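You operate a simulated robot arm through the tools that you are given. There is no shell and no other tool.

You are at the controls of a simulated robot arm. One attempt, no reset.

TASK
Press the glued grey strap shut and put it in the DONE tray.
Fine: press knob on MID; lay it across the die; slide the table out to load, in to press and out to unload; hold the lever down for three seconds or more; leave the other glued strap.
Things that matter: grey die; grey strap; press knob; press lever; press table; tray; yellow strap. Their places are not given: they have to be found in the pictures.

It is judged by the outcome, as a careful person would: the job done as asked, and still so three seconds after it is handed in. It fails if anything else is knocked over, pushed out of place, dropped, spilled or broken.

THE ROBOT
A 7-joint arm with a two-finger parallel gripper, fixed in place. Base frame: the origin is at the foot of the arm, x ahead of it, y to its left, z up; the work surface is at about z = 735. Readings come in mm, degrees, newtons and seconds.
With the tool pointing down near the work surface it reaches from about 220 to 720 mm from the base axis. Its first joint turns from -115.0 to 115.0 degrees. Payload 3.91 kg.
The TCP is the grasp point between the finger pads, 30 mm short of the fingertips. In the tool frame z runs along the fingers and y along their closing line. The gripper opens to 110 mm. The fingers are 20 mm wide and 10 mm thick; the gripper's body (48 by 112 mm) begins 55 mm behind the TCP.
Orientation is told as [roll, pitch, yaw] about the base's x, y, z axes, in that order, counted from this pose: with the fingers straight down and closing along the base's y, the tool's x points along the base's -x, its y along +y and its z along -z.

THE INTERFACE
- The arm moves only by the tool move_arm. Its arguments are lists of equal length, an entry for each row: "offset": the shift along the base's x, y, z in mm, a list of three; "turn": the turn, a rotation vector about the base's x, y, z in degrees, a list of three; "hand": the finger opening in mm, from 0 to 110. In form: {"offset": [[x, y, z], ...], "turn": [[rx, ry, rz], ...], "hand": [hand, ...]}. A call has 1 to 20 rows; each row shifts and turns the commanded pose from where the row before left it. Each row takes 0.2 s and may step no farther than 50 mm and 8.6 degrees from the row before; otherwise, or with a gripper value out of range, the whole call is refused. A pose out of reach is approached as far as the arm can. The call stops where the force on the tool passes 90 N (or 10 N more than at its start, if that is more) or the arm is blocked; 0.2 s more then pass. Each finger travels about 108 mm/s and halts on what it meets, pressing with about 31 N; the grip force reading is that of the motor and also rises with nothing between the fingers. The clock runs only during rows and for 0.2 s after the last one: add rows that do not move to give the fingers time. The reply holds the time, the measured pose of the TCP, the force on the tool along the base axes, the opening and the grip force, in the units named above and with some noise, with the torque about the TCP (base axes, N m) and any sound that the robot's microphone picked up.
- Cameras (640 x 400 px; columns grow to the right, rows downward): "scene" is fixed at [212.1, 644.5, 1503.8]; the picture's right is [-0.93, -0.37, 0.00], its down [-0.16, 0.41, -0.90] and it looks along [0.33, -0.83, -0.44] (base axes); focal length 314 px, centre (320, 200). "wrist" rides on the gripper at [72, 17, -103] in the tool frame; the picture's right is [-0.23, 0.97, 0.00], its down [-0.76, -0.18, -0.62] and it looks along [-0.61, -0.14, 0.78] (tool axes); focal length 222 px, centre (320, 200).
- get_image(camera): a new picture of that camera. The clock stands still meanwhile.
- lift_body(by): slides the trunk up (or, below 0, down) by that many mm; the arm rides with it, the base frame stays. It gives what a move gives, with no picture.
- pixel_to_xyz(camera, pixels): there is no depth. For up to 12 entries [column, row, z] of the newest picture of that camera ("zoom" is the newest enlarged one), the place [x, y] in the base frame at which the ray of that pixel passes the height z, good to about 2 mm, but the place of the scene camera against the robot may be out by one fixed shift of up to 18 mm in any direction. The clock stands still meanwhile.
- inspect(camera, box): a new picture of the part [left, top, right, bottom] of that camera's present view, enlarged. The clock stands still meanwhile.
- finish_job(): hands the job in; it is judged then, once.

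Unless the task says otherwise, let go and move clear before handing in.

The tools are called after "Call:" as a command line: name --argument value ..., lists and objects as JSON in quotes. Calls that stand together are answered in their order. move_arm: Moves the arm, as the interface text tells. Its arguments: {"type":"object","properties":{"offset":{"type":"array","items":{"type":"array","items":{"type":"number"}}},"turn":{"type":"array","items":{"type":"array","items":{"type":"number"}}},"hand":{"type":"array","items":{"type":"number"}}},"required":["offset","turn","hand"]} The other tools are called the same way: lift_body (by) slides the trunk up or down; get_image (camera) takes a picture; pixel_to_xyz (camera, pixels) gives the place at which the rays of pixels pass given heights; inspect (camera, box) takes an enlarged picture of a part of a camera's view; finish_job () hands the job in.

At the start:

```text
t: 0.0
eef_pos: [398.3, -249.3, 1322.7]
ee_rot: [0.0, 0.0, -0.1]
wrist_force: [0.1, -0.2, 0.0]
moment: [0.01, 0.03, -0.02]
grip_width: 110.2
finger_force: 0.1
trunk travel left (down, up): [-825.0, 165.0]
```

scene: 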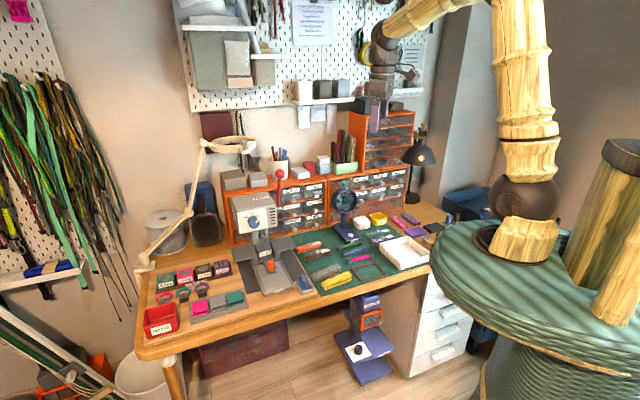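
wrist: 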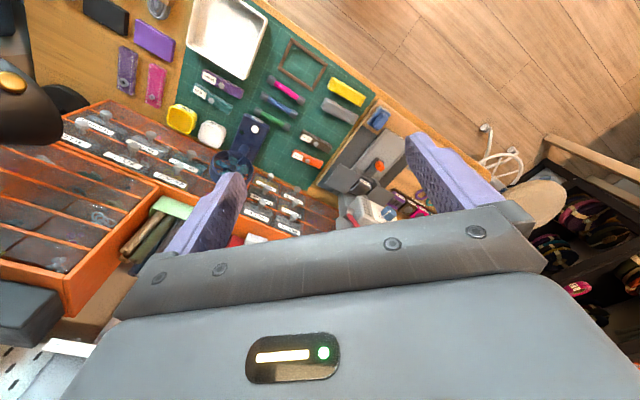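

The scene shows a workbench with a press near pixel (255,230), a red tray near (160,320), and straps on a green mat around (340,270). I will look closer at these parts first.

Call:
inspect --camera "scene" --box '[210, 180, 330, 300]'

Call:
inspect --camera "scene" --box '[130, 250, 260, 345]'

Call:
inspect --camera "scene" --box '[280, 200, 440, 300]'

Call:
inspect --camera "wrist" --box '[180, 20, 400, 200]'

```text
3.33 times, centred on (270, 240) of scene
```

zoom: 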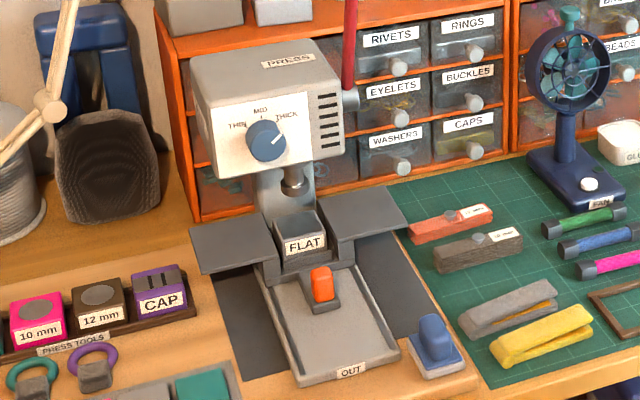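

```text
4.21 times, centred on (195, 298) of scene
```

zoom: 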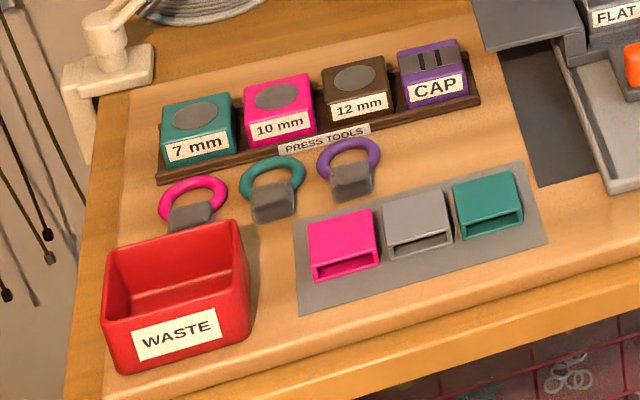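

```text
4.00 times, centred on (360, 250) of scene
```

zoom: 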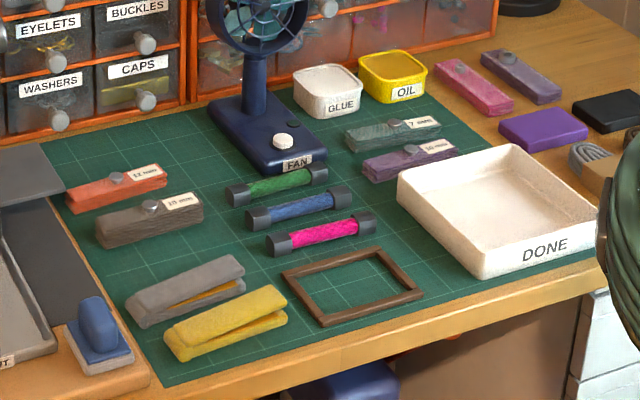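

```text
2.22 times, centred on (290, 110) of wrist
```

zoom: 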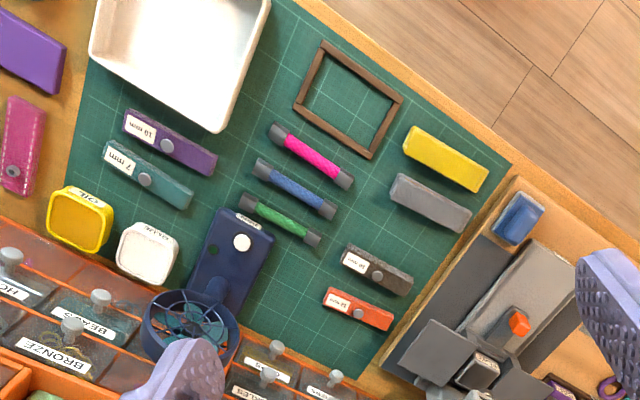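

The glued straps (grey at zoom (185,290), yellow at (225,325)), the DONE tray (500,210), the FLAT die on the press and the knob pointing off MID toward THICK are visible. I'll get coordinates from both cameras.

Call:
pixel_to_xyz --camera "scene" --pixels '[[325, 272, 750], [337, 283, 750], [405, 250, 740], [270, 232, 830], [258, 260, 780], [270, 232, 800], [260, 208, 900], [277, 172, 1000], [275, 290, 750], [291, 248, 790], [262, 259, 800], [305, 285, 750]]'

Call:
get_image --camera "wrist"

```text
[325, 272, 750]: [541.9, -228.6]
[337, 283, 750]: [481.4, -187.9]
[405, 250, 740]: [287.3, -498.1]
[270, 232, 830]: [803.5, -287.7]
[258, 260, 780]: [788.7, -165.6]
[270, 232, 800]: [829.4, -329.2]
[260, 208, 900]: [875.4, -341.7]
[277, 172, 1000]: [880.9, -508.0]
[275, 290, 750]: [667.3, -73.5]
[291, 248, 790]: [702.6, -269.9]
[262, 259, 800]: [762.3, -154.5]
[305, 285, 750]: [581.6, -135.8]
```

```text
taken
```

wrist: 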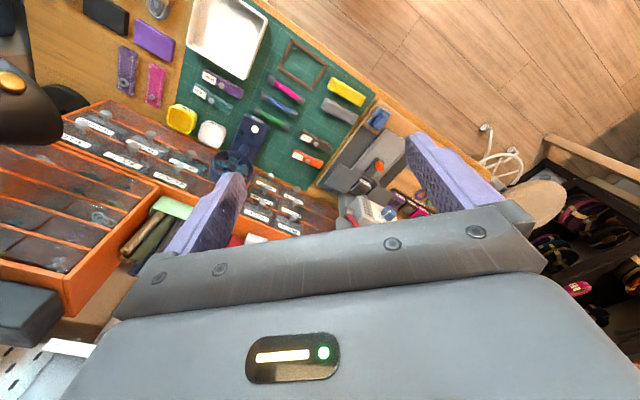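

The wrist view shows the grey strap at about (340,110), the orange table handle at (380,166), and the tray at (228,35). I'll locate them by wrist rays to compare with the scene camera.

Call:
pixel_to_xyz --camera "wrist" --pixels '[[340, 110, 755], [346, 92, 755], [228, 35, 740], [379, 165, 790], [379, 165, 770], [380, 117, 770], [302, 64, 740], [247, 40, 770], [305, 158, 750], [316, 141, 750], [362, 186, 790], [375, 98, 736]]'

Call:
inspect --camera "wrist" --box '[300, 60, 440, 240]'

```text
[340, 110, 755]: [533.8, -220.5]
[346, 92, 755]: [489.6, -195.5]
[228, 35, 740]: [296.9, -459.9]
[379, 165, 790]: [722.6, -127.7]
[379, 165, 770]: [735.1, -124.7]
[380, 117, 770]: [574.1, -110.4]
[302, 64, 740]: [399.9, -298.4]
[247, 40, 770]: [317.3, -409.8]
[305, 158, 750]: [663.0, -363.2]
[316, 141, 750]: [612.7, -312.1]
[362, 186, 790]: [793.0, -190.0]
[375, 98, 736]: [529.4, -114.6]
```

```text
2.22 times, centred on (370, 150) of wrist
```

zoom: 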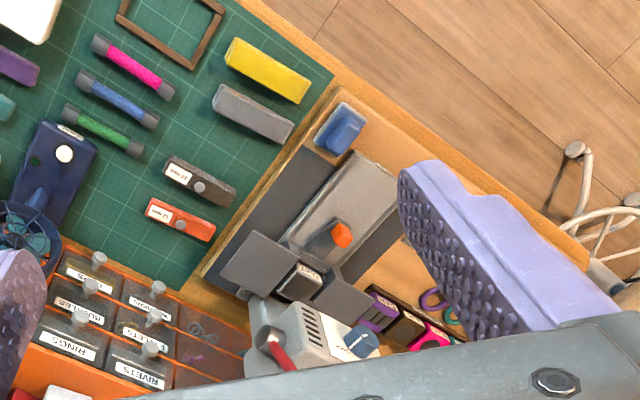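

The bench runs about 45° to the base axes, with the press at far left. I'll triangulate the knob, the lever and the handle between the two cameras.

Call:
pixel_to_xyz --camera "scene" --pixels '[[254, 222, 850], [254, 222, 900], [254, 222, 950], [266, 264, 760], [266, 264, 780], [266, 264, 800], [265, 253, 790], [277, 172, 1050], [275, 210, 950], [137, 355, 735], [430, 264, 735], [277, 172, 1100]]'

Call:
pixel_to_xyz --camera "wrist" --pixels '[[388.5, 213, 850], [388.5, 213, 900], [388.5, 213, 950], [379, 165, 760], [379, 165, 780], [379, 165, 800], [362, 186, 780], [362, 186, 800], [350, 213, 900], [350, 213, 950]]'

Call:
inspect --camera "scene" --box '[230, 130, 310, 230]'

Call:
inspect --camera "scene" --box '[235, 235, 315, 300]'

```text
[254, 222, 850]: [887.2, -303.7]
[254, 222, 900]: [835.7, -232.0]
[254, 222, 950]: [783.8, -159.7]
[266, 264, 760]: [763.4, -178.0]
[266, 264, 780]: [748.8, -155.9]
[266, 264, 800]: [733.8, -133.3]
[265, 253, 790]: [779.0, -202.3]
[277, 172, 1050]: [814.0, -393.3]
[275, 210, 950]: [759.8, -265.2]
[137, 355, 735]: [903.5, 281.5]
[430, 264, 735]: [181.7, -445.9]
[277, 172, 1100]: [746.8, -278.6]
```

```text
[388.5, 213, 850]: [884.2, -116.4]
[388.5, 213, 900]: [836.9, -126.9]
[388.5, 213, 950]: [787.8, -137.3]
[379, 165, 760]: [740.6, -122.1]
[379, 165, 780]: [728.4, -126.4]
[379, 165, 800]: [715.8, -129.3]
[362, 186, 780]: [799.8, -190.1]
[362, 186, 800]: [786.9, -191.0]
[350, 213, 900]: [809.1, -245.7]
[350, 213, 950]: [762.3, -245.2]
```

```text
4.00 times, centred on (270, 180) of scene
```

zoom: 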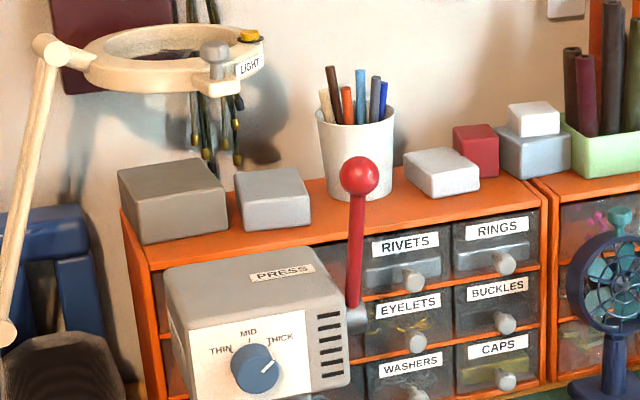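

```text
6.15 times, centred on (275, 268) of scene
```

zoom: 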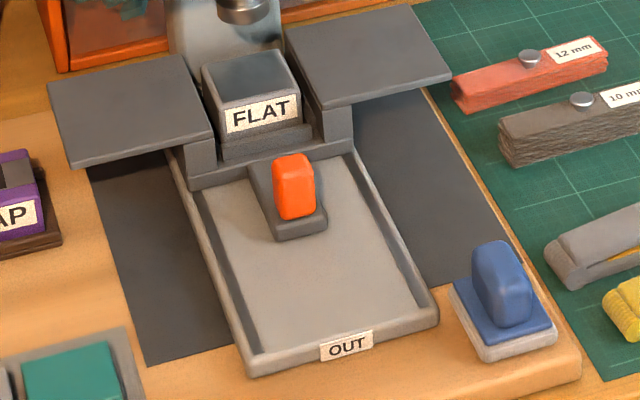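

Triangulating puts the knob near (770,-140,965), and the table's die is currently IN under the ram. I'll move to a viewpoint in front of the press with yaw -45° so the wrist camera looks at it squarely.

Call:
move_arm --offset '[[24, 32.5, -21], [24, 32.5, -21], [24, 32.5, -21], [24, 32.5, -21], [24, 32.5, -21], [24, 32.5, -21], [24, 32.5, -21], [24, 32.5, -21], [0, 0, 0], [0, 0, 0]]' --turn '[[0, 0, -5.625], [0, 0, -5.625], [0, 0, -5.625], [0, 0, -5.625], [0, 0, -5.625], [0, 0, -5.625], [0, 0, -5.625], [0, 0, -5.625], [0, 0, 0], [0, 0, 0]]' --hand '[110, 110, 110, 110, 110, 110, 110, 110, 110, 110]'

Call:
get_image --camera "wrist"

Call:
get_image --camera "scene"

```text
t: 2.2
eef_pos: [592.9, 10.8, 1154.6]
ee_rot: [0.0, 0.0, -45.1]
wrist_force: [0.1, 0.0, 0.4]
moment: [0.01, 0.04, 0.01]
grip_width: 109.9
finger_force: 0.0
trunk travel left (down, up): [-825.0, 165.0]
```

```text
taken
```

wrist: 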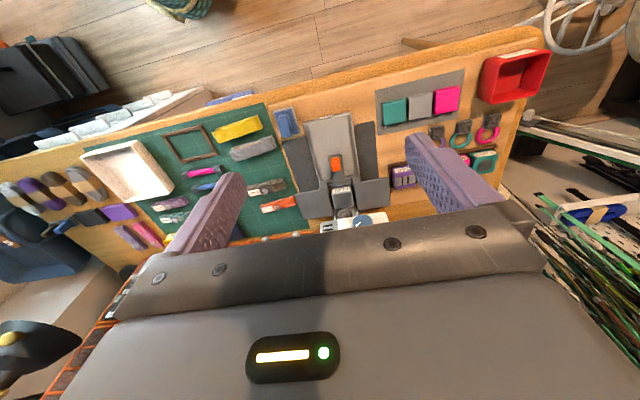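

```text
taken
```

scene: 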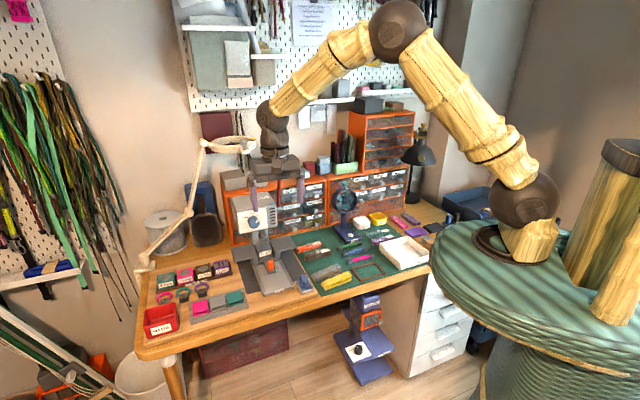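

From here the wrist view shows the press with rail at (335,150), orange handle (336,163), FLAT die (341,195), and the grey strap at (253,148). I'll zoom in on these.

Call:
inspect --camera "wrist" --box '[270, 100, 410, 240]'

Call:
inspect --camera "wrist" --box '[80, 80, 300, 240]'

Call:
inspect --camera "scene" --box '[220, 150, 320, 250]'

```text
2.86 times, centred on (340, 170) of wrist
```

zoom: 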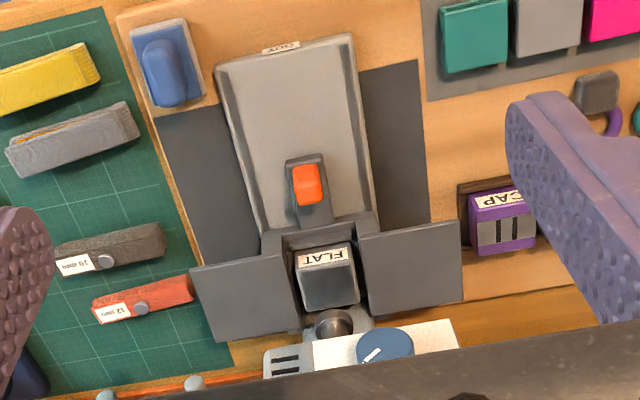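

```text
2.50 times, centred on (190, 160) of wrist
```

zoom: 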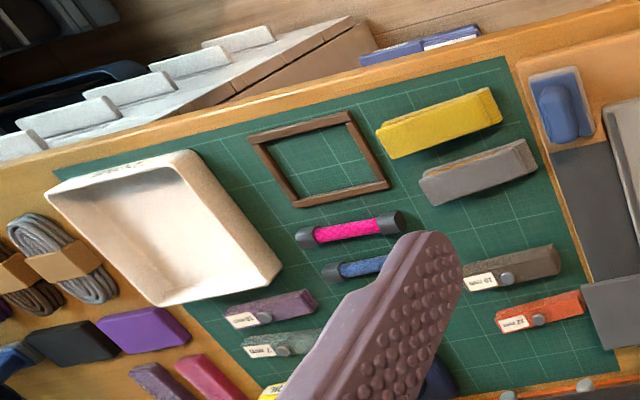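

```text
4.00 times, centred on (270, 200) of scene
```

zoom: 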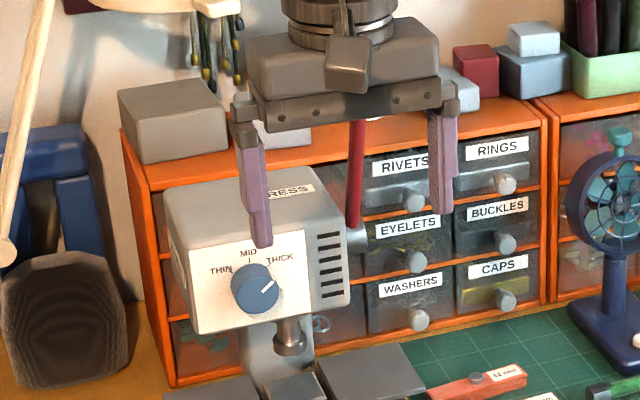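

I can now read off wrist rays for the handle, die, wings, knob, strap and tray.

Call:
pixel_to_xyz --camera "wrist" --pixels '[[335.5, 164.4, 780], [335.5, 164.4, 800], [304, 124.5, 750], [351.2, 112.3, 750], [342.8, 198.7, 780], [342.8, 198.7, 800], [362.7, 220.7, 950], [362.7, 220.7, 970], [294.5, 193.8, 770], [390, 178, 770], [326, 214.4, 770], [369, 205, 770]]'

Call:
pixel_to_xyz --camera "wrist" --pixels '[[229.2, 151.2, 757], [272, 135.2, 757], [277.2, 148.8, 745], [234, 162, 745], [253.2, 149.2, 755], [80, 156, 770], [138, 140, 770], [175.2, 184.8, 770], [128, 202, 770]]'

Call:
pixel_to_xyz --camera "scene" --pixels '[[254, 222.5, 950], [254, 222.5, 970], [266.4, 263, 790], [246, 291, 750], [281, 285, 750], [265, 246, 790], [358, 210, 960]]'

```text
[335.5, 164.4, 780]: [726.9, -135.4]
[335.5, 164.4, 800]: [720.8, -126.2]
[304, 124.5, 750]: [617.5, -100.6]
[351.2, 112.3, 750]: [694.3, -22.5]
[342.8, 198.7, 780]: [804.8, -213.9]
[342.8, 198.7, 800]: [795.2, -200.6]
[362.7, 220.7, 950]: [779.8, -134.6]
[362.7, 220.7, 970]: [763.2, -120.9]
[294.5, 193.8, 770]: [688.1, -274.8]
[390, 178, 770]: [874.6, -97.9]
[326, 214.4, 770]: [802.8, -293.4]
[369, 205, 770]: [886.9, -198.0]
```

```text
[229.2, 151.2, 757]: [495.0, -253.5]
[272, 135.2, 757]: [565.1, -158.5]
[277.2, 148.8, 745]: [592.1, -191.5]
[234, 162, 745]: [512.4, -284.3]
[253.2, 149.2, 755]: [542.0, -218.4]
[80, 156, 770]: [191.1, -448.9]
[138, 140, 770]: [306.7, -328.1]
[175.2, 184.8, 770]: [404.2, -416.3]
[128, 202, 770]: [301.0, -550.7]
```

```text
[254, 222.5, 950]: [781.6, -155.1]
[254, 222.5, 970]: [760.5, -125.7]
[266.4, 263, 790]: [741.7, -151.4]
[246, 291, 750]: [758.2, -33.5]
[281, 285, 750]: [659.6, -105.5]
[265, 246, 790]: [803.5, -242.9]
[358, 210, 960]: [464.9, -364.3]
```

To calibrate the scene camera's shift, I'll compare bench-level mat corners and the rail corners in both views.

Call:
pixel_to_xyz --camera "scene" --pixels '[[322, 296.8, 736], [263.6, 295.6, 750], [294, 287.5, 750], [278.3, 294, 750], [372.8, 302, 736]]'

Call:
pixel_to_xyz --camera "wrist" --pixels '[[264, 103.2, 736], [304, 124.5, 750], [351.2, 112.3, 750], [326.7, 116.5, 750]]'

Call:
inspect --camera "scene" --box '[300, 240, 440, 310]'

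```text
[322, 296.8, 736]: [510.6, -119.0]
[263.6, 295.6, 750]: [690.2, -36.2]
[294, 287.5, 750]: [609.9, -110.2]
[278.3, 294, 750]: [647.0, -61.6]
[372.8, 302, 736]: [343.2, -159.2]
```

```text
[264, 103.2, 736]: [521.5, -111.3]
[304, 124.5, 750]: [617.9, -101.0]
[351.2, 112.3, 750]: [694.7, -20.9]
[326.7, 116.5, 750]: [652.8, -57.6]
```

```text
4.57 times, centred on (370, 275) of scene
```

zoom: 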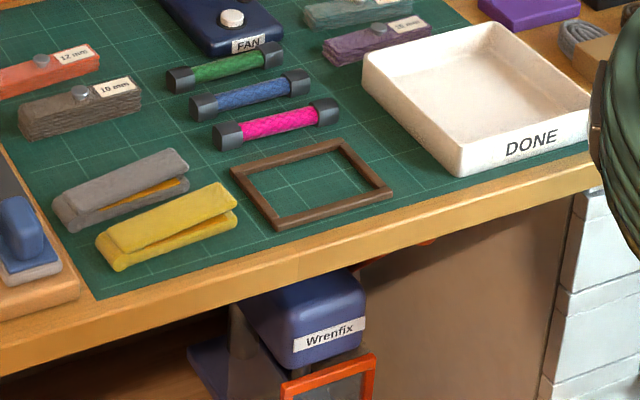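

The scene camera reads about (8,9) mm short at bench level. Next I'll triangulate the wings, die and handle at several heights.

Call:
pixel_to_xyz --camera "scene" --pixels '[[296.5, 247.7, 770], [296.5, 247.7, 800], [235.2, 262.6, 770], [235.2, 262.6, 800], [271, 265, 780], [271, 265, 810], [271, 265, 840], [256, 247, 790], [256, 247, 820], [271.5, 244, 790], [271.5, 244, 820]]'

Call:
pixel_to_xyz --camera "wrist" --pixels '[[294.5, 193.8, 770], [294.5, 193.8, 800], [389, 177.7, 770], [389, 177.7, 800], [335.5, 164.4, 780], [335.5, 164.4, 810], [335.5, 164.4, 840], [352, 186, 790], [352, 186, 820], [332.5, 189, 790], [332.5, 189, 820]]'

```text
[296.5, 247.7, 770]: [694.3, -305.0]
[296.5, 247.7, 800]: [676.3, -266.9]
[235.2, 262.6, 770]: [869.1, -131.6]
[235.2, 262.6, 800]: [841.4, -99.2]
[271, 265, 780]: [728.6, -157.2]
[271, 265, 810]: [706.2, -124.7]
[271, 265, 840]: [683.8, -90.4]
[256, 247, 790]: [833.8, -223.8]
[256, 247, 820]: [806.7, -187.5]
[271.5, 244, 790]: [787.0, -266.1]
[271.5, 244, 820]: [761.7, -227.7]
```

```text
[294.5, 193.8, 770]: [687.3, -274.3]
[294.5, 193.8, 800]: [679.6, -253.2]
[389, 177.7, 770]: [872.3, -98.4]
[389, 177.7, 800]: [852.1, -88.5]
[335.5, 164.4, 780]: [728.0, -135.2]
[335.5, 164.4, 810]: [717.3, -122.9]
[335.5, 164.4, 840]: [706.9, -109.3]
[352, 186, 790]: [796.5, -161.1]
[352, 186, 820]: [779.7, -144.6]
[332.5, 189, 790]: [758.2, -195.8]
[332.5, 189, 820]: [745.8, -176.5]
```

I matched the wrong die corners; I'll redo the die's top front edge (scene (257.6,252.2)/(271.7,249.3), wrist (352.2,192.7)/(333,195.2)).

Call:
pixel_to_xyz --camera "scene" --pixels '[[257.6, 252.2, 790], [257.6, 252.2, 820], [271.7, 249.3, 790], [271.7, 249.3, 820]]'

Call:
pixel_to_xyz --camera "wrist" --pixels '[[352.2, 192.7, 790], [352.2, 192.7, 820], [333, 195.2, 790], [333, 195.2, 820]]'

```text
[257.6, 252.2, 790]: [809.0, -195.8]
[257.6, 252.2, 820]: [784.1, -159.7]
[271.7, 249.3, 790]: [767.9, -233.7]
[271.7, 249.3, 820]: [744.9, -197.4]
```

```text
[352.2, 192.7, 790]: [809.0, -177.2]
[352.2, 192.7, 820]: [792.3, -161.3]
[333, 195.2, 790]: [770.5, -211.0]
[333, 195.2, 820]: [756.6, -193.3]
```

The die top is near z≈808, centre around (797,-200), the wings at about z 800, and the knob near (769,-125,964). I'll now tip the tool to horizontal facing the press, stopping well short of the knob so the wrist camera can see it.

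Call:
move_arm --offset '[[6.2, -2.5, -17.4], [6.2, -2.5, -17.4], [6.2, -2.5, -17.4], [6.2, -2.5, -17.4], [6.2, -2.5, -17.4], [6.2, -2.5, -17.4], [6.2, -2.5, -17.4], [6.2, -2.5, -17.4], [6.2, -2.5, -17.4], [6.2, -2.5, -17.4], [6.2, -2.5, -17.4], [0, 0, 0], [0, 0, 0]]' --turn '[[-5.785, -5.785, 0], [-5.785, -5.785, 0], [-5.785, -5.785, 0], [-5.785, -5.785, 0], [-5.785, -5.785, 0], [-5.785, -5.785, 0], [-5.785, -5.785, 0], [-5.785, -5.785, 0], [-5.785, -5.785, 0], [-5.785, -5.785, 0], [-5.785, -5.785, 0], [0, 0, 0], [0, 0, 0]]' --hand '[110, 110, 110, 110, 110, 110, 110, 110, 110, 110, 110, 110, 110]'

Call:
get_image --camera "wrist"

Call:
get_image --camera "scene"

```text
t: 4.5
eef_pos: [686.8, 51.6, 1064.4]
ee_rot: [59.0, -69.9, -102.8]
wrist_force: [-0.1, 0.2, 0.3]
moment: [0.01, -0.01, -0.02]
grip_width: 109.9
finger_force: 0.0
trunk travel left (down, up): [-825.0, 165.0]
stopped in row 11: the arm was blocked; the commanded pose is now the measured one
```

```text
taken
```

wrist: 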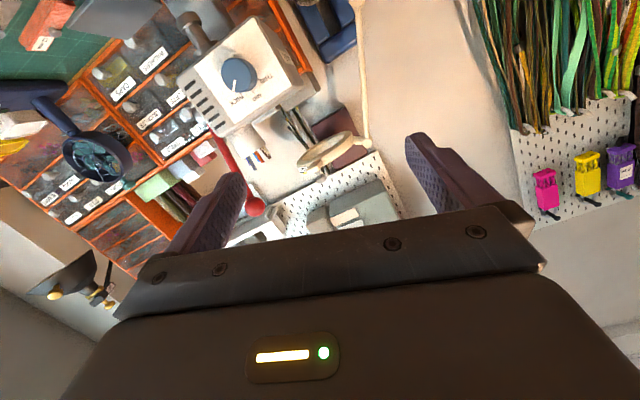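

```text
taken
```

scene: 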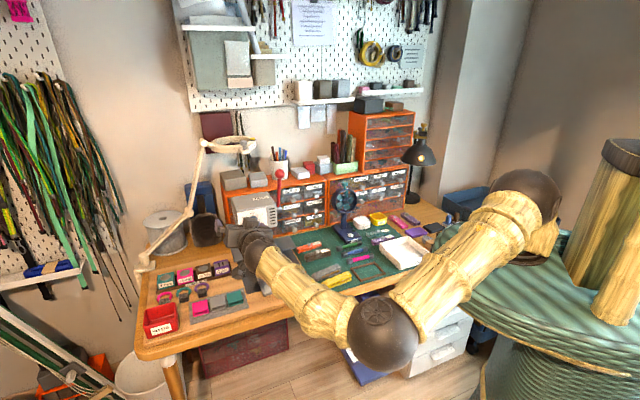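

The arm hit its own limit in row 11: no force, the TCP lags at (687,52,1064), and the scene shows the elbow sagging low at (383,335). The wrist picture still shows the knob pointer toward THICK. I'll unwind to the earlier pose and use a less extreme tilt.

Call:
move_arm --offset '[[-7.2, -3.15, 10], [-7.2, -3.15, 10], [-7.2, -3.15, 7], [-7.2, -3.15, 7], [-7.2, -3.15, 7], [-7.2, -3.15, 7], [-7.2, -3.15, 7], [-7.2, -3.15, 7], [-7.2, -3.15, 7], [-7.2, -3.15, 7], [-7.2, -3.15, 7], [-7.2, -3.15, 7], [-7.2, -3.15, 7], [0, 0, 0], [0, 0, 0]]' --turn '[[-4.1, 3.7, 1], [-4.1, 3.7, 1], [-4.1, 3.7, 1], [5.36, 5.91, 0], [5.36, 5.91, 0], [5.36, 5.91, 0], [5.36, 5.91, 0], [5.36, 5.91, 0], [5.36, 5.91, 0], [5.36, 5.91, 0], [5.36, 5.91, 0], [5.36, 5.91, 0], [5.36, 5.91, 0], [0, 0, 0], [0, 0, 0]]' --hand '[110, 110, 110, 110, 110, 110, 110, 110, 110, 110, 110, 110, 110, 110, 110]'

Call:
get_image --camera "scene"

```text
t: 7.7
eef_pos: [593.6, 9.3, 1162.1]
ee_rot: [-0.1, -0.1, -42.7]
wrist_force: [0.0, -0.8, 0.5]
moment: [0.02, -0.03, -0.02]
grip_width: 110.1
finger_force: 0.1
trunk travel left (down, up): [-825.0, 165.0]
```

```text
taken
```

scene: 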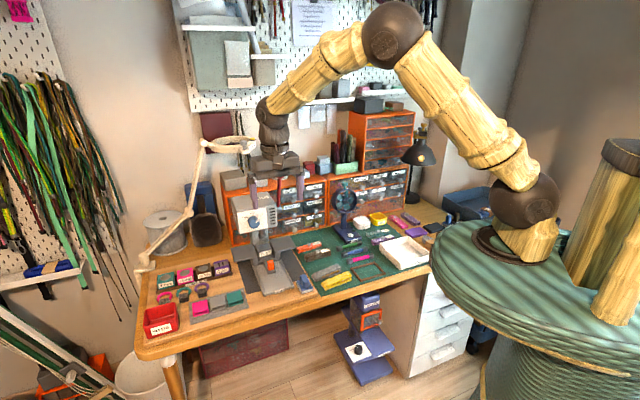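

The arm is back to the elbow-up pose at (593.6,9.3,1162). I'll grip the knob from above instead with a modest forward tilt, and first take a closer look at it with a 20° tilt.

Call:
move_arm --offset '[[20.4, -10.3, -10.5], [20.4, -10.3, -10.5], [20.4, -10.3, -10.5], [20.4, -10.3, -10.5], [0, 0, 0]]' --turn '[[0, 0, -2.3], [-4.7, -4.7, 0], [-4.7, -4.7, 0], [-4.7, -4.7, 0], [0, 0, 0]]' --hand '[110, 110, 110, 110, 110]'

Call:
get_image --camera "wrist"

Call:
inspect --camera "wrist" --box '[240, 60, 420, 240]'

```text
t: 8.9
eef_pos: [674.9, -31.2, 1120.0]
ee_rot: [-0.1, -20.2, -45.0]
wrist_force: [-0.9, 0.2, 0.0]
moment: [0.01, -0.01, -0.03]
grip_width: 110.1
finger_force: 0.0
trunk travel left (down, up): [-825.0, 165.0]
```

```text
taken
```

wrist: 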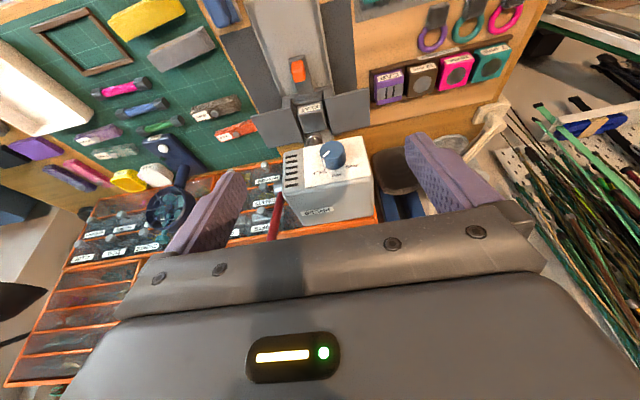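

```text
2.22 times, centred on (330, 150) of wrist
```

zoom: 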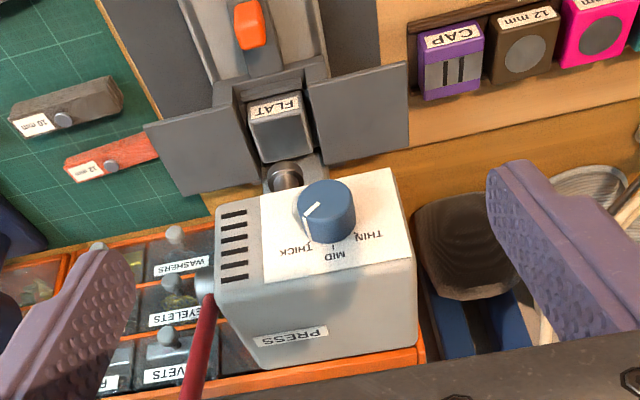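

A clear view: the knob's face is at wrist zoom (322,205) with its white pointer toward THICK (left in this upside-down view), and MID straight out from the centre. I'll fix its position.

Call:
pixel_to_xyz --camera "wrist" --pixels '[[330.9, 152.3, 940], [330.9, 152.3, 955], [330.9, 152.3, 970], [334.5, 160, 955], [334.5, 160, 970], [307, 187, 1000], [370, 176, 1000], [307, 187, 1020], [370, 176, 1020], [305, 143.2, 920], [361, 135.6, 920]]'

Call:
pixel_to_xyz --camera "scene" --pixels '[[254.5, 222.5, 940], [254.5, 222.5, 955], [254.5, 222.5, 970], [237, 211.5, 1000], [275.5, 207, 1000], [237, 211.5, 1020], [275.5, 207, 1020], [239.5, 233.5, 920], [273.5, 227, 920]]'

Call:
inspect --camera "scene" --box '[220, 170, 300, 250]'

```text
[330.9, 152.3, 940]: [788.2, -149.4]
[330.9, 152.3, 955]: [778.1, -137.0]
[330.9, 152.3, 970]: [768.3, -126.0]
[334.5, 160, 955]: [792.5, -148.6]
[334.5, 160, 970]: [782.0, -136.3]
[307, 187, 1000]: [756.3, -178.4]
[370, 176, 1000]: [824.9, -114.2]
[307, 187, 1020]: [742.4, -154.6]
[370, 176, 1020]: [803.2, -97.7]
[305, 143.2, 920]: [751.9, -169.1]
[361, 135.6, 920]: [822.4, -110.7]
```

```text
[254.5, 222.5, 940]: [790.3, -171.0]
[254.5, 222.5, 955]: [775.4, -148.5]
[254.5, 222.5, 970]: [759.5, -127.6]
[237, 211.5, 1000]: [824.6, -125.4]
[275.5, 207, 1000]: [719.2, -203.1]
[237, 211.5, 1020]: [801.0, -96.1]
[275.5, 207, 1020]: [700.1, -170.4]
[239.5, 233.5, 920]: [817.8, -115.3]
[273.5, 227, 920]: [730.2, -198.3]
```

```text
5.00 times, centred on (260, 210) of scene
```

zoom: 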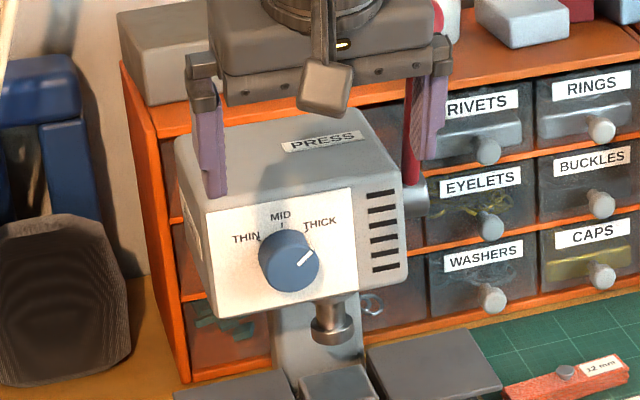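

The knob face centre is near (776,-134,959), the plate about 18 mm behind it, and the head top around z 1005. I'll lean the gripper 45° toward the lever side and come down to a pre-grasp point 60 mm in front of the knob, so that turning to MID brings the tool upright.

Call:
move_arm --offset '[[6.15, -8.2, -18.7], [6.15, -8.2, -18.7], [6.15, -8.2, -18.7], [6.15, -8.2, -18.7], [6.15, -8.2, -18.7], [6.15, -8.2, -18.7], [6.15, -8.2, -18.7], [6.15, -8.2, -18.7], [0, 0, 0], [0, 0, 0]]' --turn '[[5.66, 5.66, 0], [5.3, -5.3, 0], [5.3, -5.3, 0], [5.3, -5.3, 0], [5.3, -5.3, 0], [5.3, -5.3, 0], [5.3, -5.3, 0], [0, 0, 0], [0, 0, 0], [0, 0, 0]]' --hand '[80, 80, 80, 80, 80, 80, 80, 80, 80, 80]'

Call:
get_image --camera "wrist"

Call:
get_image --camera "scene"

```text
t: 11.1
eef_pos: [725.2, -97.1, 969.1]
ee_rot: [45.5, -8.6, -53.6]
wrist_force: [0.5, 0.1, -0.3]
moment: [0.0, -0.05, -0.01]
grip_width: 79.9
finger_force: 0.0
trunk travel left (down, up): [-825.0, 165.0]
```

```text
taken
```

wrist: 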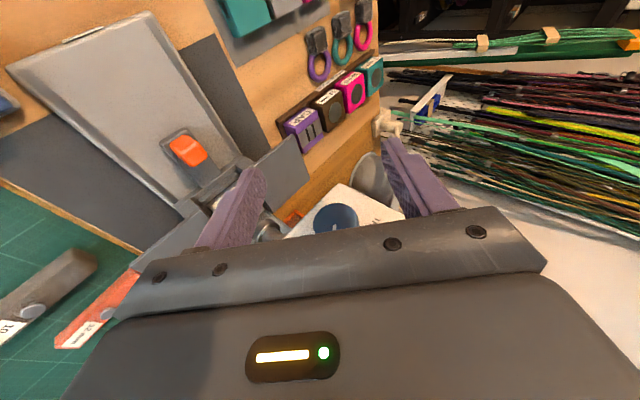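

```text
taken
```

scene: 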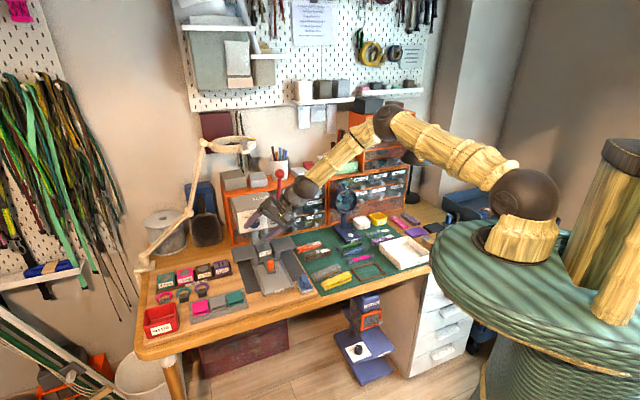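

The pre-grasp pose was reached accurately, and the knob is visible at wrist (337,215) between the fingers. I'll check its position again from here.

Call:
inspect --camera "wrist" --box '[200, 140, 440, 260]'

Call:
inspect --camera "scene" --box '[220, 160, 320, 260]'

Call:
pixel_to_xyz --camera "wrist" --pixels '[[336, 216, 950], [336, 216, 960], [336, 216, 970]]'

```text
2.67 times, centred on (320, 200) of wrist
```

zoom: 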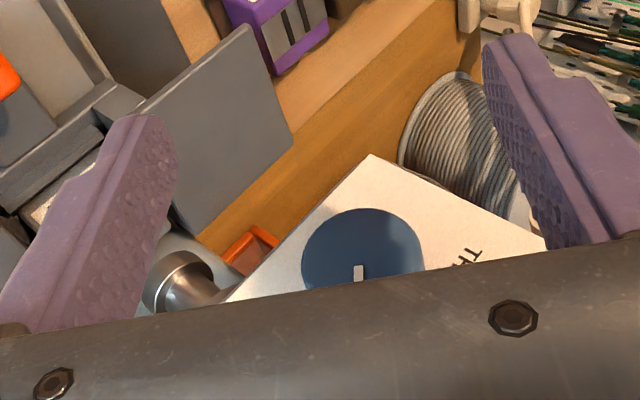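

```text
4.00 times, centred on (270, 210) of scene
```

zoom: 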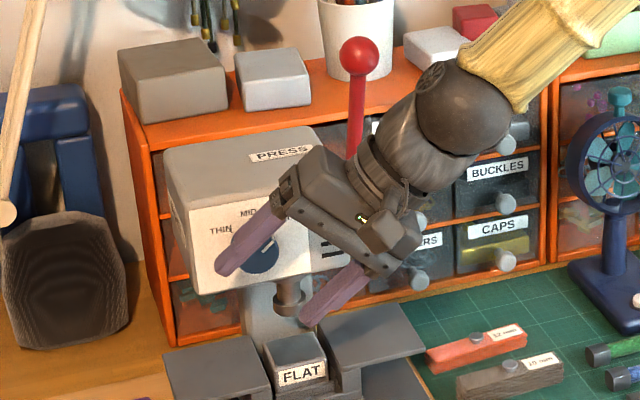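

```text
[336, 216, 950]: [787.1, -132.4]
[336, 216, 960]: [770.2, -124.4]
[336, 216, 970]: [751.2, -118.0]
```

Geometry from this view confirms the knob face is about 60 mm ahead and centred within about 2 mm. I'll advance 56 mm along the press axis with the fingers open 80.

Call:
move_arm --offset '[[10, -10, 0], [10, -10, 0], [8, -8, 0], [6, -6, 0], [5.6, -5.6, 0], [0, 0, 0]]' --turn '[[0, 0, 0], [0, 0, 0], [0, 0, 0], [0, 0, 0], [0, 0, 0], [0, 0, 0]]' --hand '[80, 80, 80, 80, 80, 80]'

Call:
get_image --camera "wrist"

Call:
inspect --camera "scene" --box '[220, 170, 300, 250]'

```text
t: 12.5
eef_pos: [764.7, -136.3, 969.9]
ee_rot: [45.5, -8.5, -53.6]
wrist_force: [-0.2, -0.5, -0.2]
moment: [-0.02, 0.0, -0.01]
grip_width: 79.9
finger_force: 0.1
trunk travel left (down, up): [-825.0, 165.0]
```

```text
taken
```

wrist: 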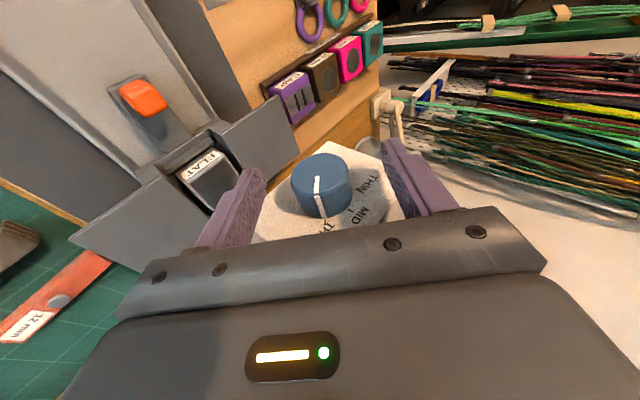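

```text
5.00 times, centred on (260, 210) of scene
```

zoom: 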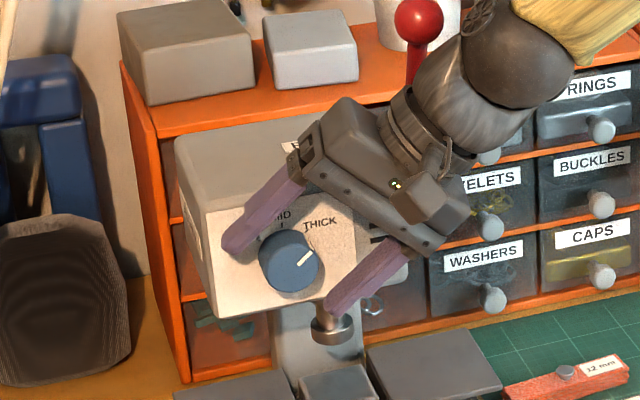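

No contact forces, and the knob now sits between the open fingers in both views. I'll zoom in to check depth before closing.

Call:
inspect --camera "wrist" --box '[250, 120, 400, 240]'

```text
3.33 times, centred on (325, 180) of wrist
```

zoom: 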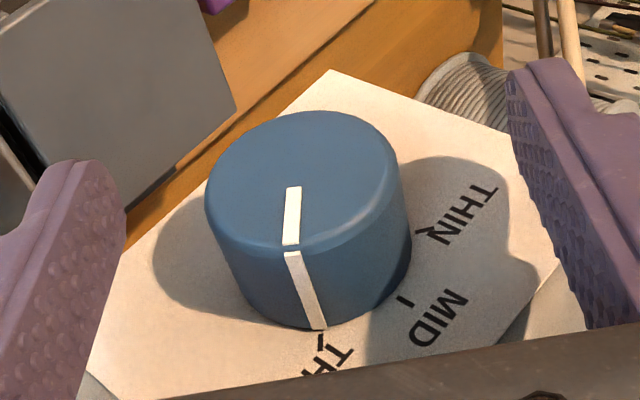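

The face centre projects exactly on the grasp line, with about 9 mm clearance to the plate. I'll advance 4 mm more and close on the knob.

Call:
move_arm --offset '[[2.8, -2.8, 0], [0, 0, 0], [0, 0, 0], [0, 0, 0], [0, 0, 0]]' --turn '[[0, 0, 0], [0, 0, 0], [0, 0, 0], [0, 0, 0], [0, 0, 0]]' --hand '[80, 50, 30, 30, 30]'

Call:
inspect --camera "wrist" --box '[250, 120, 400, 240]'

```text
t: 13.7
eef_pos: [767.4, -140.0, 970.9]
ee_rot: [45.5, -8.7, -53.6]
wrist_force: [-2.8, -1.3, 0.4]
moment: [-1.23, 0.69, -0.02]
grip_width: 38.5
finger_force: 8.4
trunk travel left (down, up): [-825.0, 165.0]
```

```text
3.33 times, centred on (325, 180) of wrist
```

zoom: 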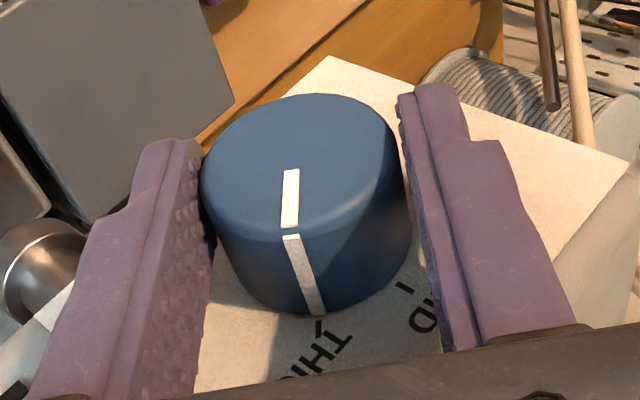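

The knob is gripped at 38.5 mm. I'll squeeze harder and rotate 45° counter-clockwise about the knob axis toward MID.

Call:
move_arm --offset '[[0, 0, 0], [0, 0, 0], [1.02, 1.02, 1.27], [1.13, 1.13, 1.06], [1.22, 1.22, 0.85], [1.28, 1.28, 0.62], [1.34, 1.34, 0.37], [1.35, 1.35, 0.13], [0, 0, 0], [0, 0, 0]]' --turn '[[0, 0, 0], [0, 0, 0], [-5.3, 5.3, 0], [-5.3, 5.3, 0], [-5.3, 5.3, 0], [-5.3, 5.3, 0], [-5.3, 5.3, 0], [-5.3, 5.3, 0], [0, 0, 0], [0, 0, 0]]' --hand '[0, 0, 0, 0, 0, 0, 0, 0, 0, 0]'

Call:
get_image --camera "wrist"

Call:
inspect --camera "wrist" --box '[250, 120, 400, 240]'

Call:
inspect --camera "scene" --box '[220, 170, 300, 250]'

```text
t: 14.6
eef_pos: [766.3, -137.5, 971.1]
ee_rot: [39.5, -9.3, -53.5]
wrist_force: [1.9, -12.0, 5.0]
moment: [-1.18, -1.09, -0.49]
grip_width: 37.7
finger_force: 44.7
trunk travel left (down, up): [-825.0, 165.0]
stopped in row 4: the force on the tool passed its limit at 106 N (the readings are from after the stop); the commanded pose is now the measured one
```

```text
taken
```

wrist: 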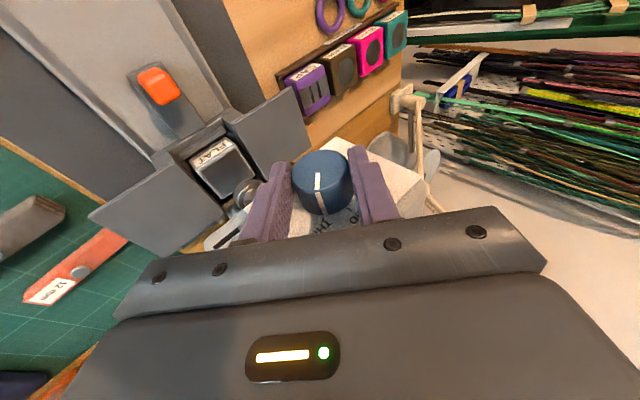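

```text
3.33 times, centred on (325, 180) of wrist
```

zoom: 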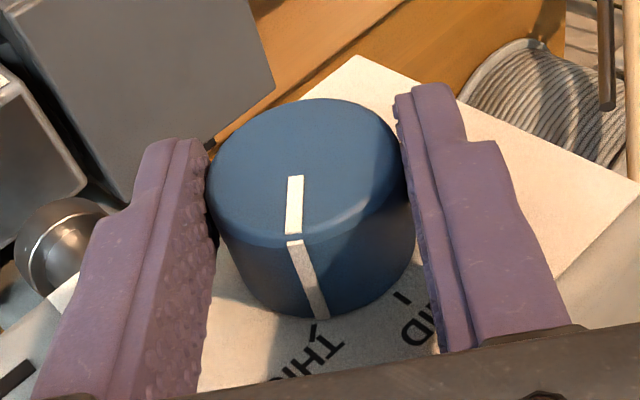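

```text
5.00 times, centred on (260, 210) of scene
```

zoom: 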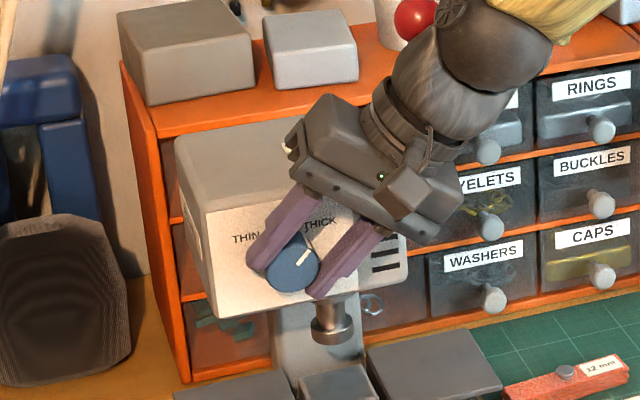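

The move stopped at 106 N after about 6° of turning; the knob moved slightly with the hand, so something is stiff. I'll probe in small 2.5° steps and read the forces.

Call:
move_arm --offset '[[0, 0, 0], [0.4, 0.4, 0.35]]' --turn '[[0, 0, 0], [-1.77, 1.77, 0]]' --hand '[0, 0]'

```text
t: 15.2
eef_pos: [764.6, -135.3, 971.2]
ee_rot: [37.3, -9.5, -53.4]
wrist_force: [47.9, -3.4, 30.6]
moment: [-0.22, -1.31, -0.29]
grip_width: 37.8
finger_force: 44.5
trunk travel left (down, up): [-825.0, 165.0]
```

The force (48,-3,31) shows that the tool is being pushed along its closing line and inward. I'll make a small corrective shift in that direction and see whether the load drops.

Call:
move_arm --offset '[[1.6, -0.5, 0.6]]' --turn '[[0, 0, 0]]' --hand '[0]'

Call:
inspect --camera "wrist" --box '[250, 120, 400, 240]'

```text
t: 15.6
eef_pos: [764.5, -135.5, 971.6]
ee_rot: [37.3, -9.6, -53.2]
wrist_force: [44.1, -11.2, 27.1]
moment: [-0.26, -1.13, -0.15]
grip_width: 37.6
finger_force: 44.9
trunk travel left (down, up): [-825.0, 165.0]
```

```text
3.33 times, centred on (325, 180) of wrist
```

zoom: 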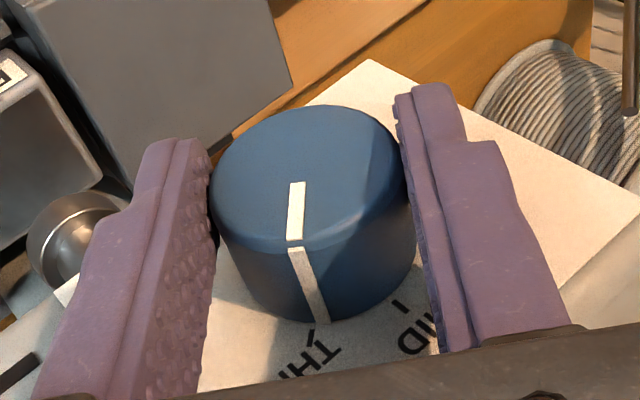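

The command shifts had no effect on the measured pose, so the arm seems to be near its own limit (the forearm and tool are almost in line) and is pulling against the knob. I'll release, back off, and test reach in free space with the tool more upright.

Call:
move_arm --offset '[[0, 0, 0], [0, 0, 0], [-10, 10, 0], [-15, 15, 0], [-17, 17, 0], [0, 0, 0]]' --turn '[[0, 0, 0], [0, 0, 0], [0, 0, 0], [0, 0, 0], [0, 0, 0], [0, 0, 0]]' --hand '[80, 80, 80, 80, 80, 80]'

```text
t: 16.9
eef_pos: [728.2, -96.8, 970.0]
ee_rot: [37.2, -9.4, -53.0]
wrist_force: [0.4, -0.1, 0.3]
moment: [0.0, 0.02, -0.02]
grip_width: 80.3
finger_force: 0.1
trunk travel left (down, up): [-825.0, 165.0]
```

After release the arm tracks to within about 2 mm, so I'll now test turning the tool to upright in free space here, 60 mm in front of the knob.

Call:
move_arm --offset '[[0.6, 1.6, 1], [0.6, 1.6, 1], [0.6, 1.6, 1], [0.6, 1.6, 1], [0.6, 1.6, 1], [0, 0, 0], [0, 0, 0]]' --turn '[[-5.23, 5.23, 0], [-5.23, 5.23, 0], [-5.23, 5.23, 0], [-5.23, 5.23, 0], [-5.23, 5.23, 0], [0, 0, 0], [0, 0, 0]]' --hand '[80, 80, 80, 80, 80, 80, 80]'

Call:
get_image --camera "scene"

Call:
get_image --camera "wrist"

Call:
inspect --camera "scene" --box '[220, 170, 300, 250]'

```text
t: 18.6
eef_pos: [732.8, -85.8, 975.2]
ee_rot: [-0.5, -12.3, -45.9]
wrist_force: [0.4, -0.2, -0.3]
moment: [0.02, -0.02, -0.01]
grip_width: 80.0
finger_force: 0.0
trunk travel left (down, up): [-825.0, 165.0]
```

```text
taken
```

scene: 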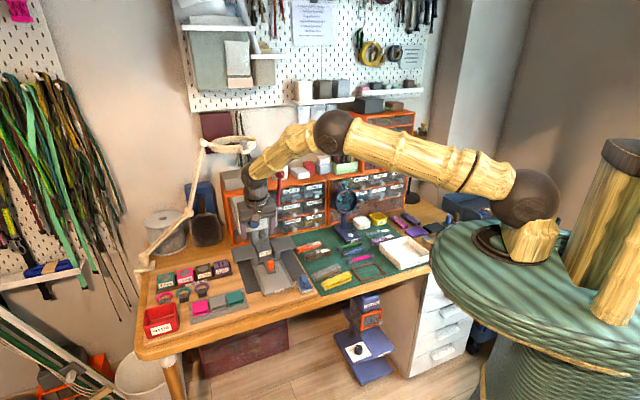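

```text
taken
```

wrist: 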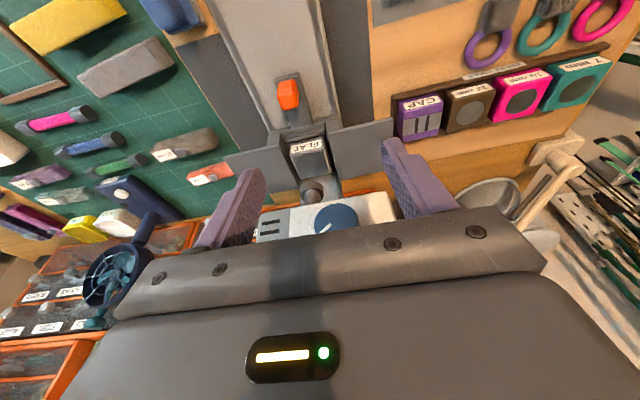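

```text
5.00 times, centred on (260, 210) of scene
```

zoom: 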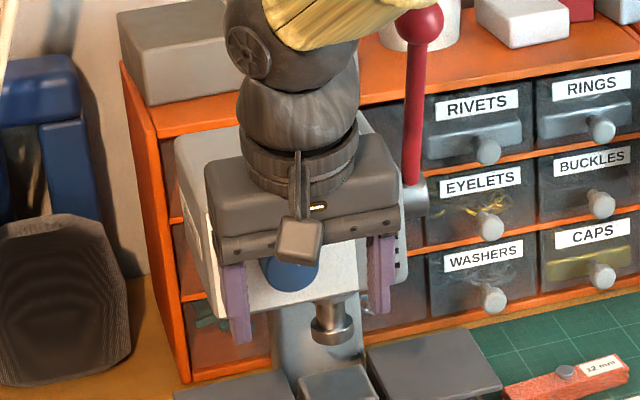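

At upright the tracking is perfect. I'll advance along the press axis toward the knob with fingers open to see if that reach holds.

Call:
move_arm --offset '[[10, -10, 0], [10, -10, 0], [10, -10, 0], [6, -6, 0], [4, -4, 0], [0, 0, 0]]' --turn '[[0, 0, 0], [0, 0, 0], [0, 0, 0], [0, 0, 0], [0, 0, 0], [0, 0, 0]]' --hand '[80, 80, 80, 80, 80, 80]'

Call:
get_image --camera "wrist"

Call:
inspect --camera "wrist" --box '[250, 120, 400, 240]'

```text
t: 19.9
eef_pos: [772.0, -127.7, 975.1]
ee_rot: [-0.4, -12.3, -45.8]
wrist_force: [0.5, 0.1, 0.2]
moment: [0.0, 0.01, 0.04]
grip_width: 79.9
finger_force: 0.1
trunk travel left (down, up): [-825.0, 165.0]
```

```text
taken
```

wrist: 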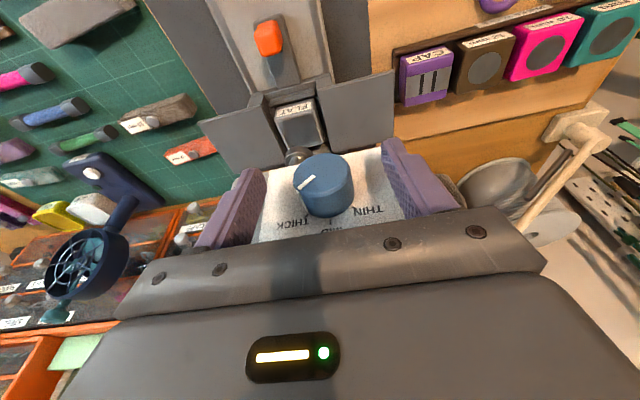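

```text
3.33 times, centred on (325, 180) of wrist
```

zoom: 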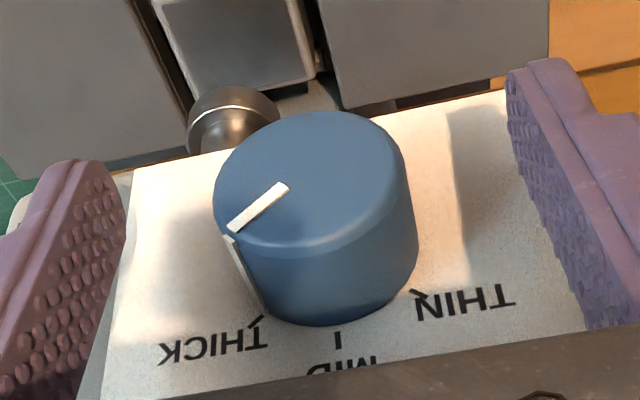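

Reach is fine upright (636 mm along the axis, knob centred within about 2 mm), and the pointer still shows THICK. I'll test in free space whether the arm can lean 22° the other way here, so that one grip can sweep about 45°.

Call:
move_arm --offset '[[1, 1, 0], [1.35, 1.35, -0.13], [1.34, 1.34, -0.37], [1.28, 1.28, -0.62], [0, 0, 0], [0, 0, 0]]' --turn '[[0, 0, 0], [-5.3, 5.3, 0], [-5.3, 5.3, 0], [-5.3, 5.3, 0], [0, 0, 0], [0, 0, 0]]' --hand '[80, 80, 80, 80, 80, 80]'

```text
t: 21.4
eef_pos: [742.7, -120.1, 976.2]
ee_rot: [-19.6, -11.9, -41.6]
wrist_force: [0.0, -0.1, 0.4]
moment: [-0.03, -0.03, 0.0]
grip_width: 80.1
finger_force: 0.0
out of reach, approached as far as the arm can: row 2, 3, 4
trunk travel left (down, up): [-825.0, 165.0]
```

Leaning that way is out of reach, so the workable range is leaning toward the lever side. I'll go back to a 22° lean on that side (where the wrist isn't in line with the forearm) and check tracking.

Call:
move_arm --offset '[[-1.28, -1.28, 0.62], [-1.34, -1.34, 0.37], [-1.35, -1.35, 0.13], [-1.35, -1.35, -0.13], [-1.34, -1.34, -0.37], [-1.28, -1.28, -0.62], [0, 0, 0], [0, 0, 0]]' --turn '[[5.3, -5.3, 0], [5.3, -5.3, 0], [5.3, -5.3, 0], [5.3, -5.3, 0], [5.3, -5.3, 0], [5.3, -5.3, 0], [0, 0, 0], [0, 0, 0]]' --hand '[80, 80, 80, 80, 80, 80, 80, 80]'

Call:
inspect --camera "wrist" --box '[250, 120, 400, 240]'

```text
t: 22.5
eef_pos: [795.4, -126.4, 978.3]
ee_rot: [15.5, -9.4, -49.2]
wrist_force: [-59.2, 19.2, 37.3]
moment: [-0.3, 2.59, -2.49]
grip_width: 89.6
finger_force: 9.1
out of reach, approached as far as the arm can: row 1, 2, 3, 4, 5
trunk travel left (down, up): [-825.0, 165.0]
stopped in row 5: the force on the tool passed its limit at 97 N (the readings are from after the stop); the commanded pose is now the measured one
```

```text
3.33 times, centred on (325, 180) of wrist
```

zoom: 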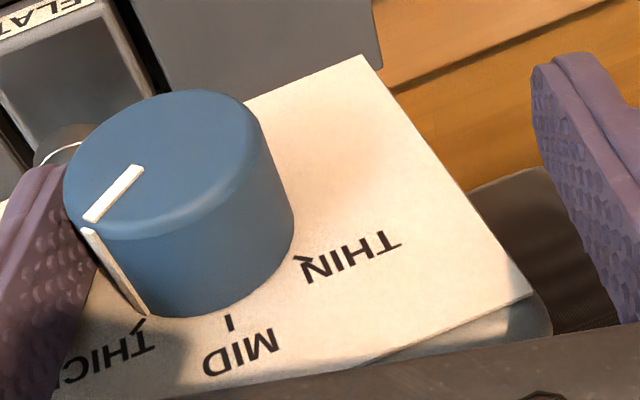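

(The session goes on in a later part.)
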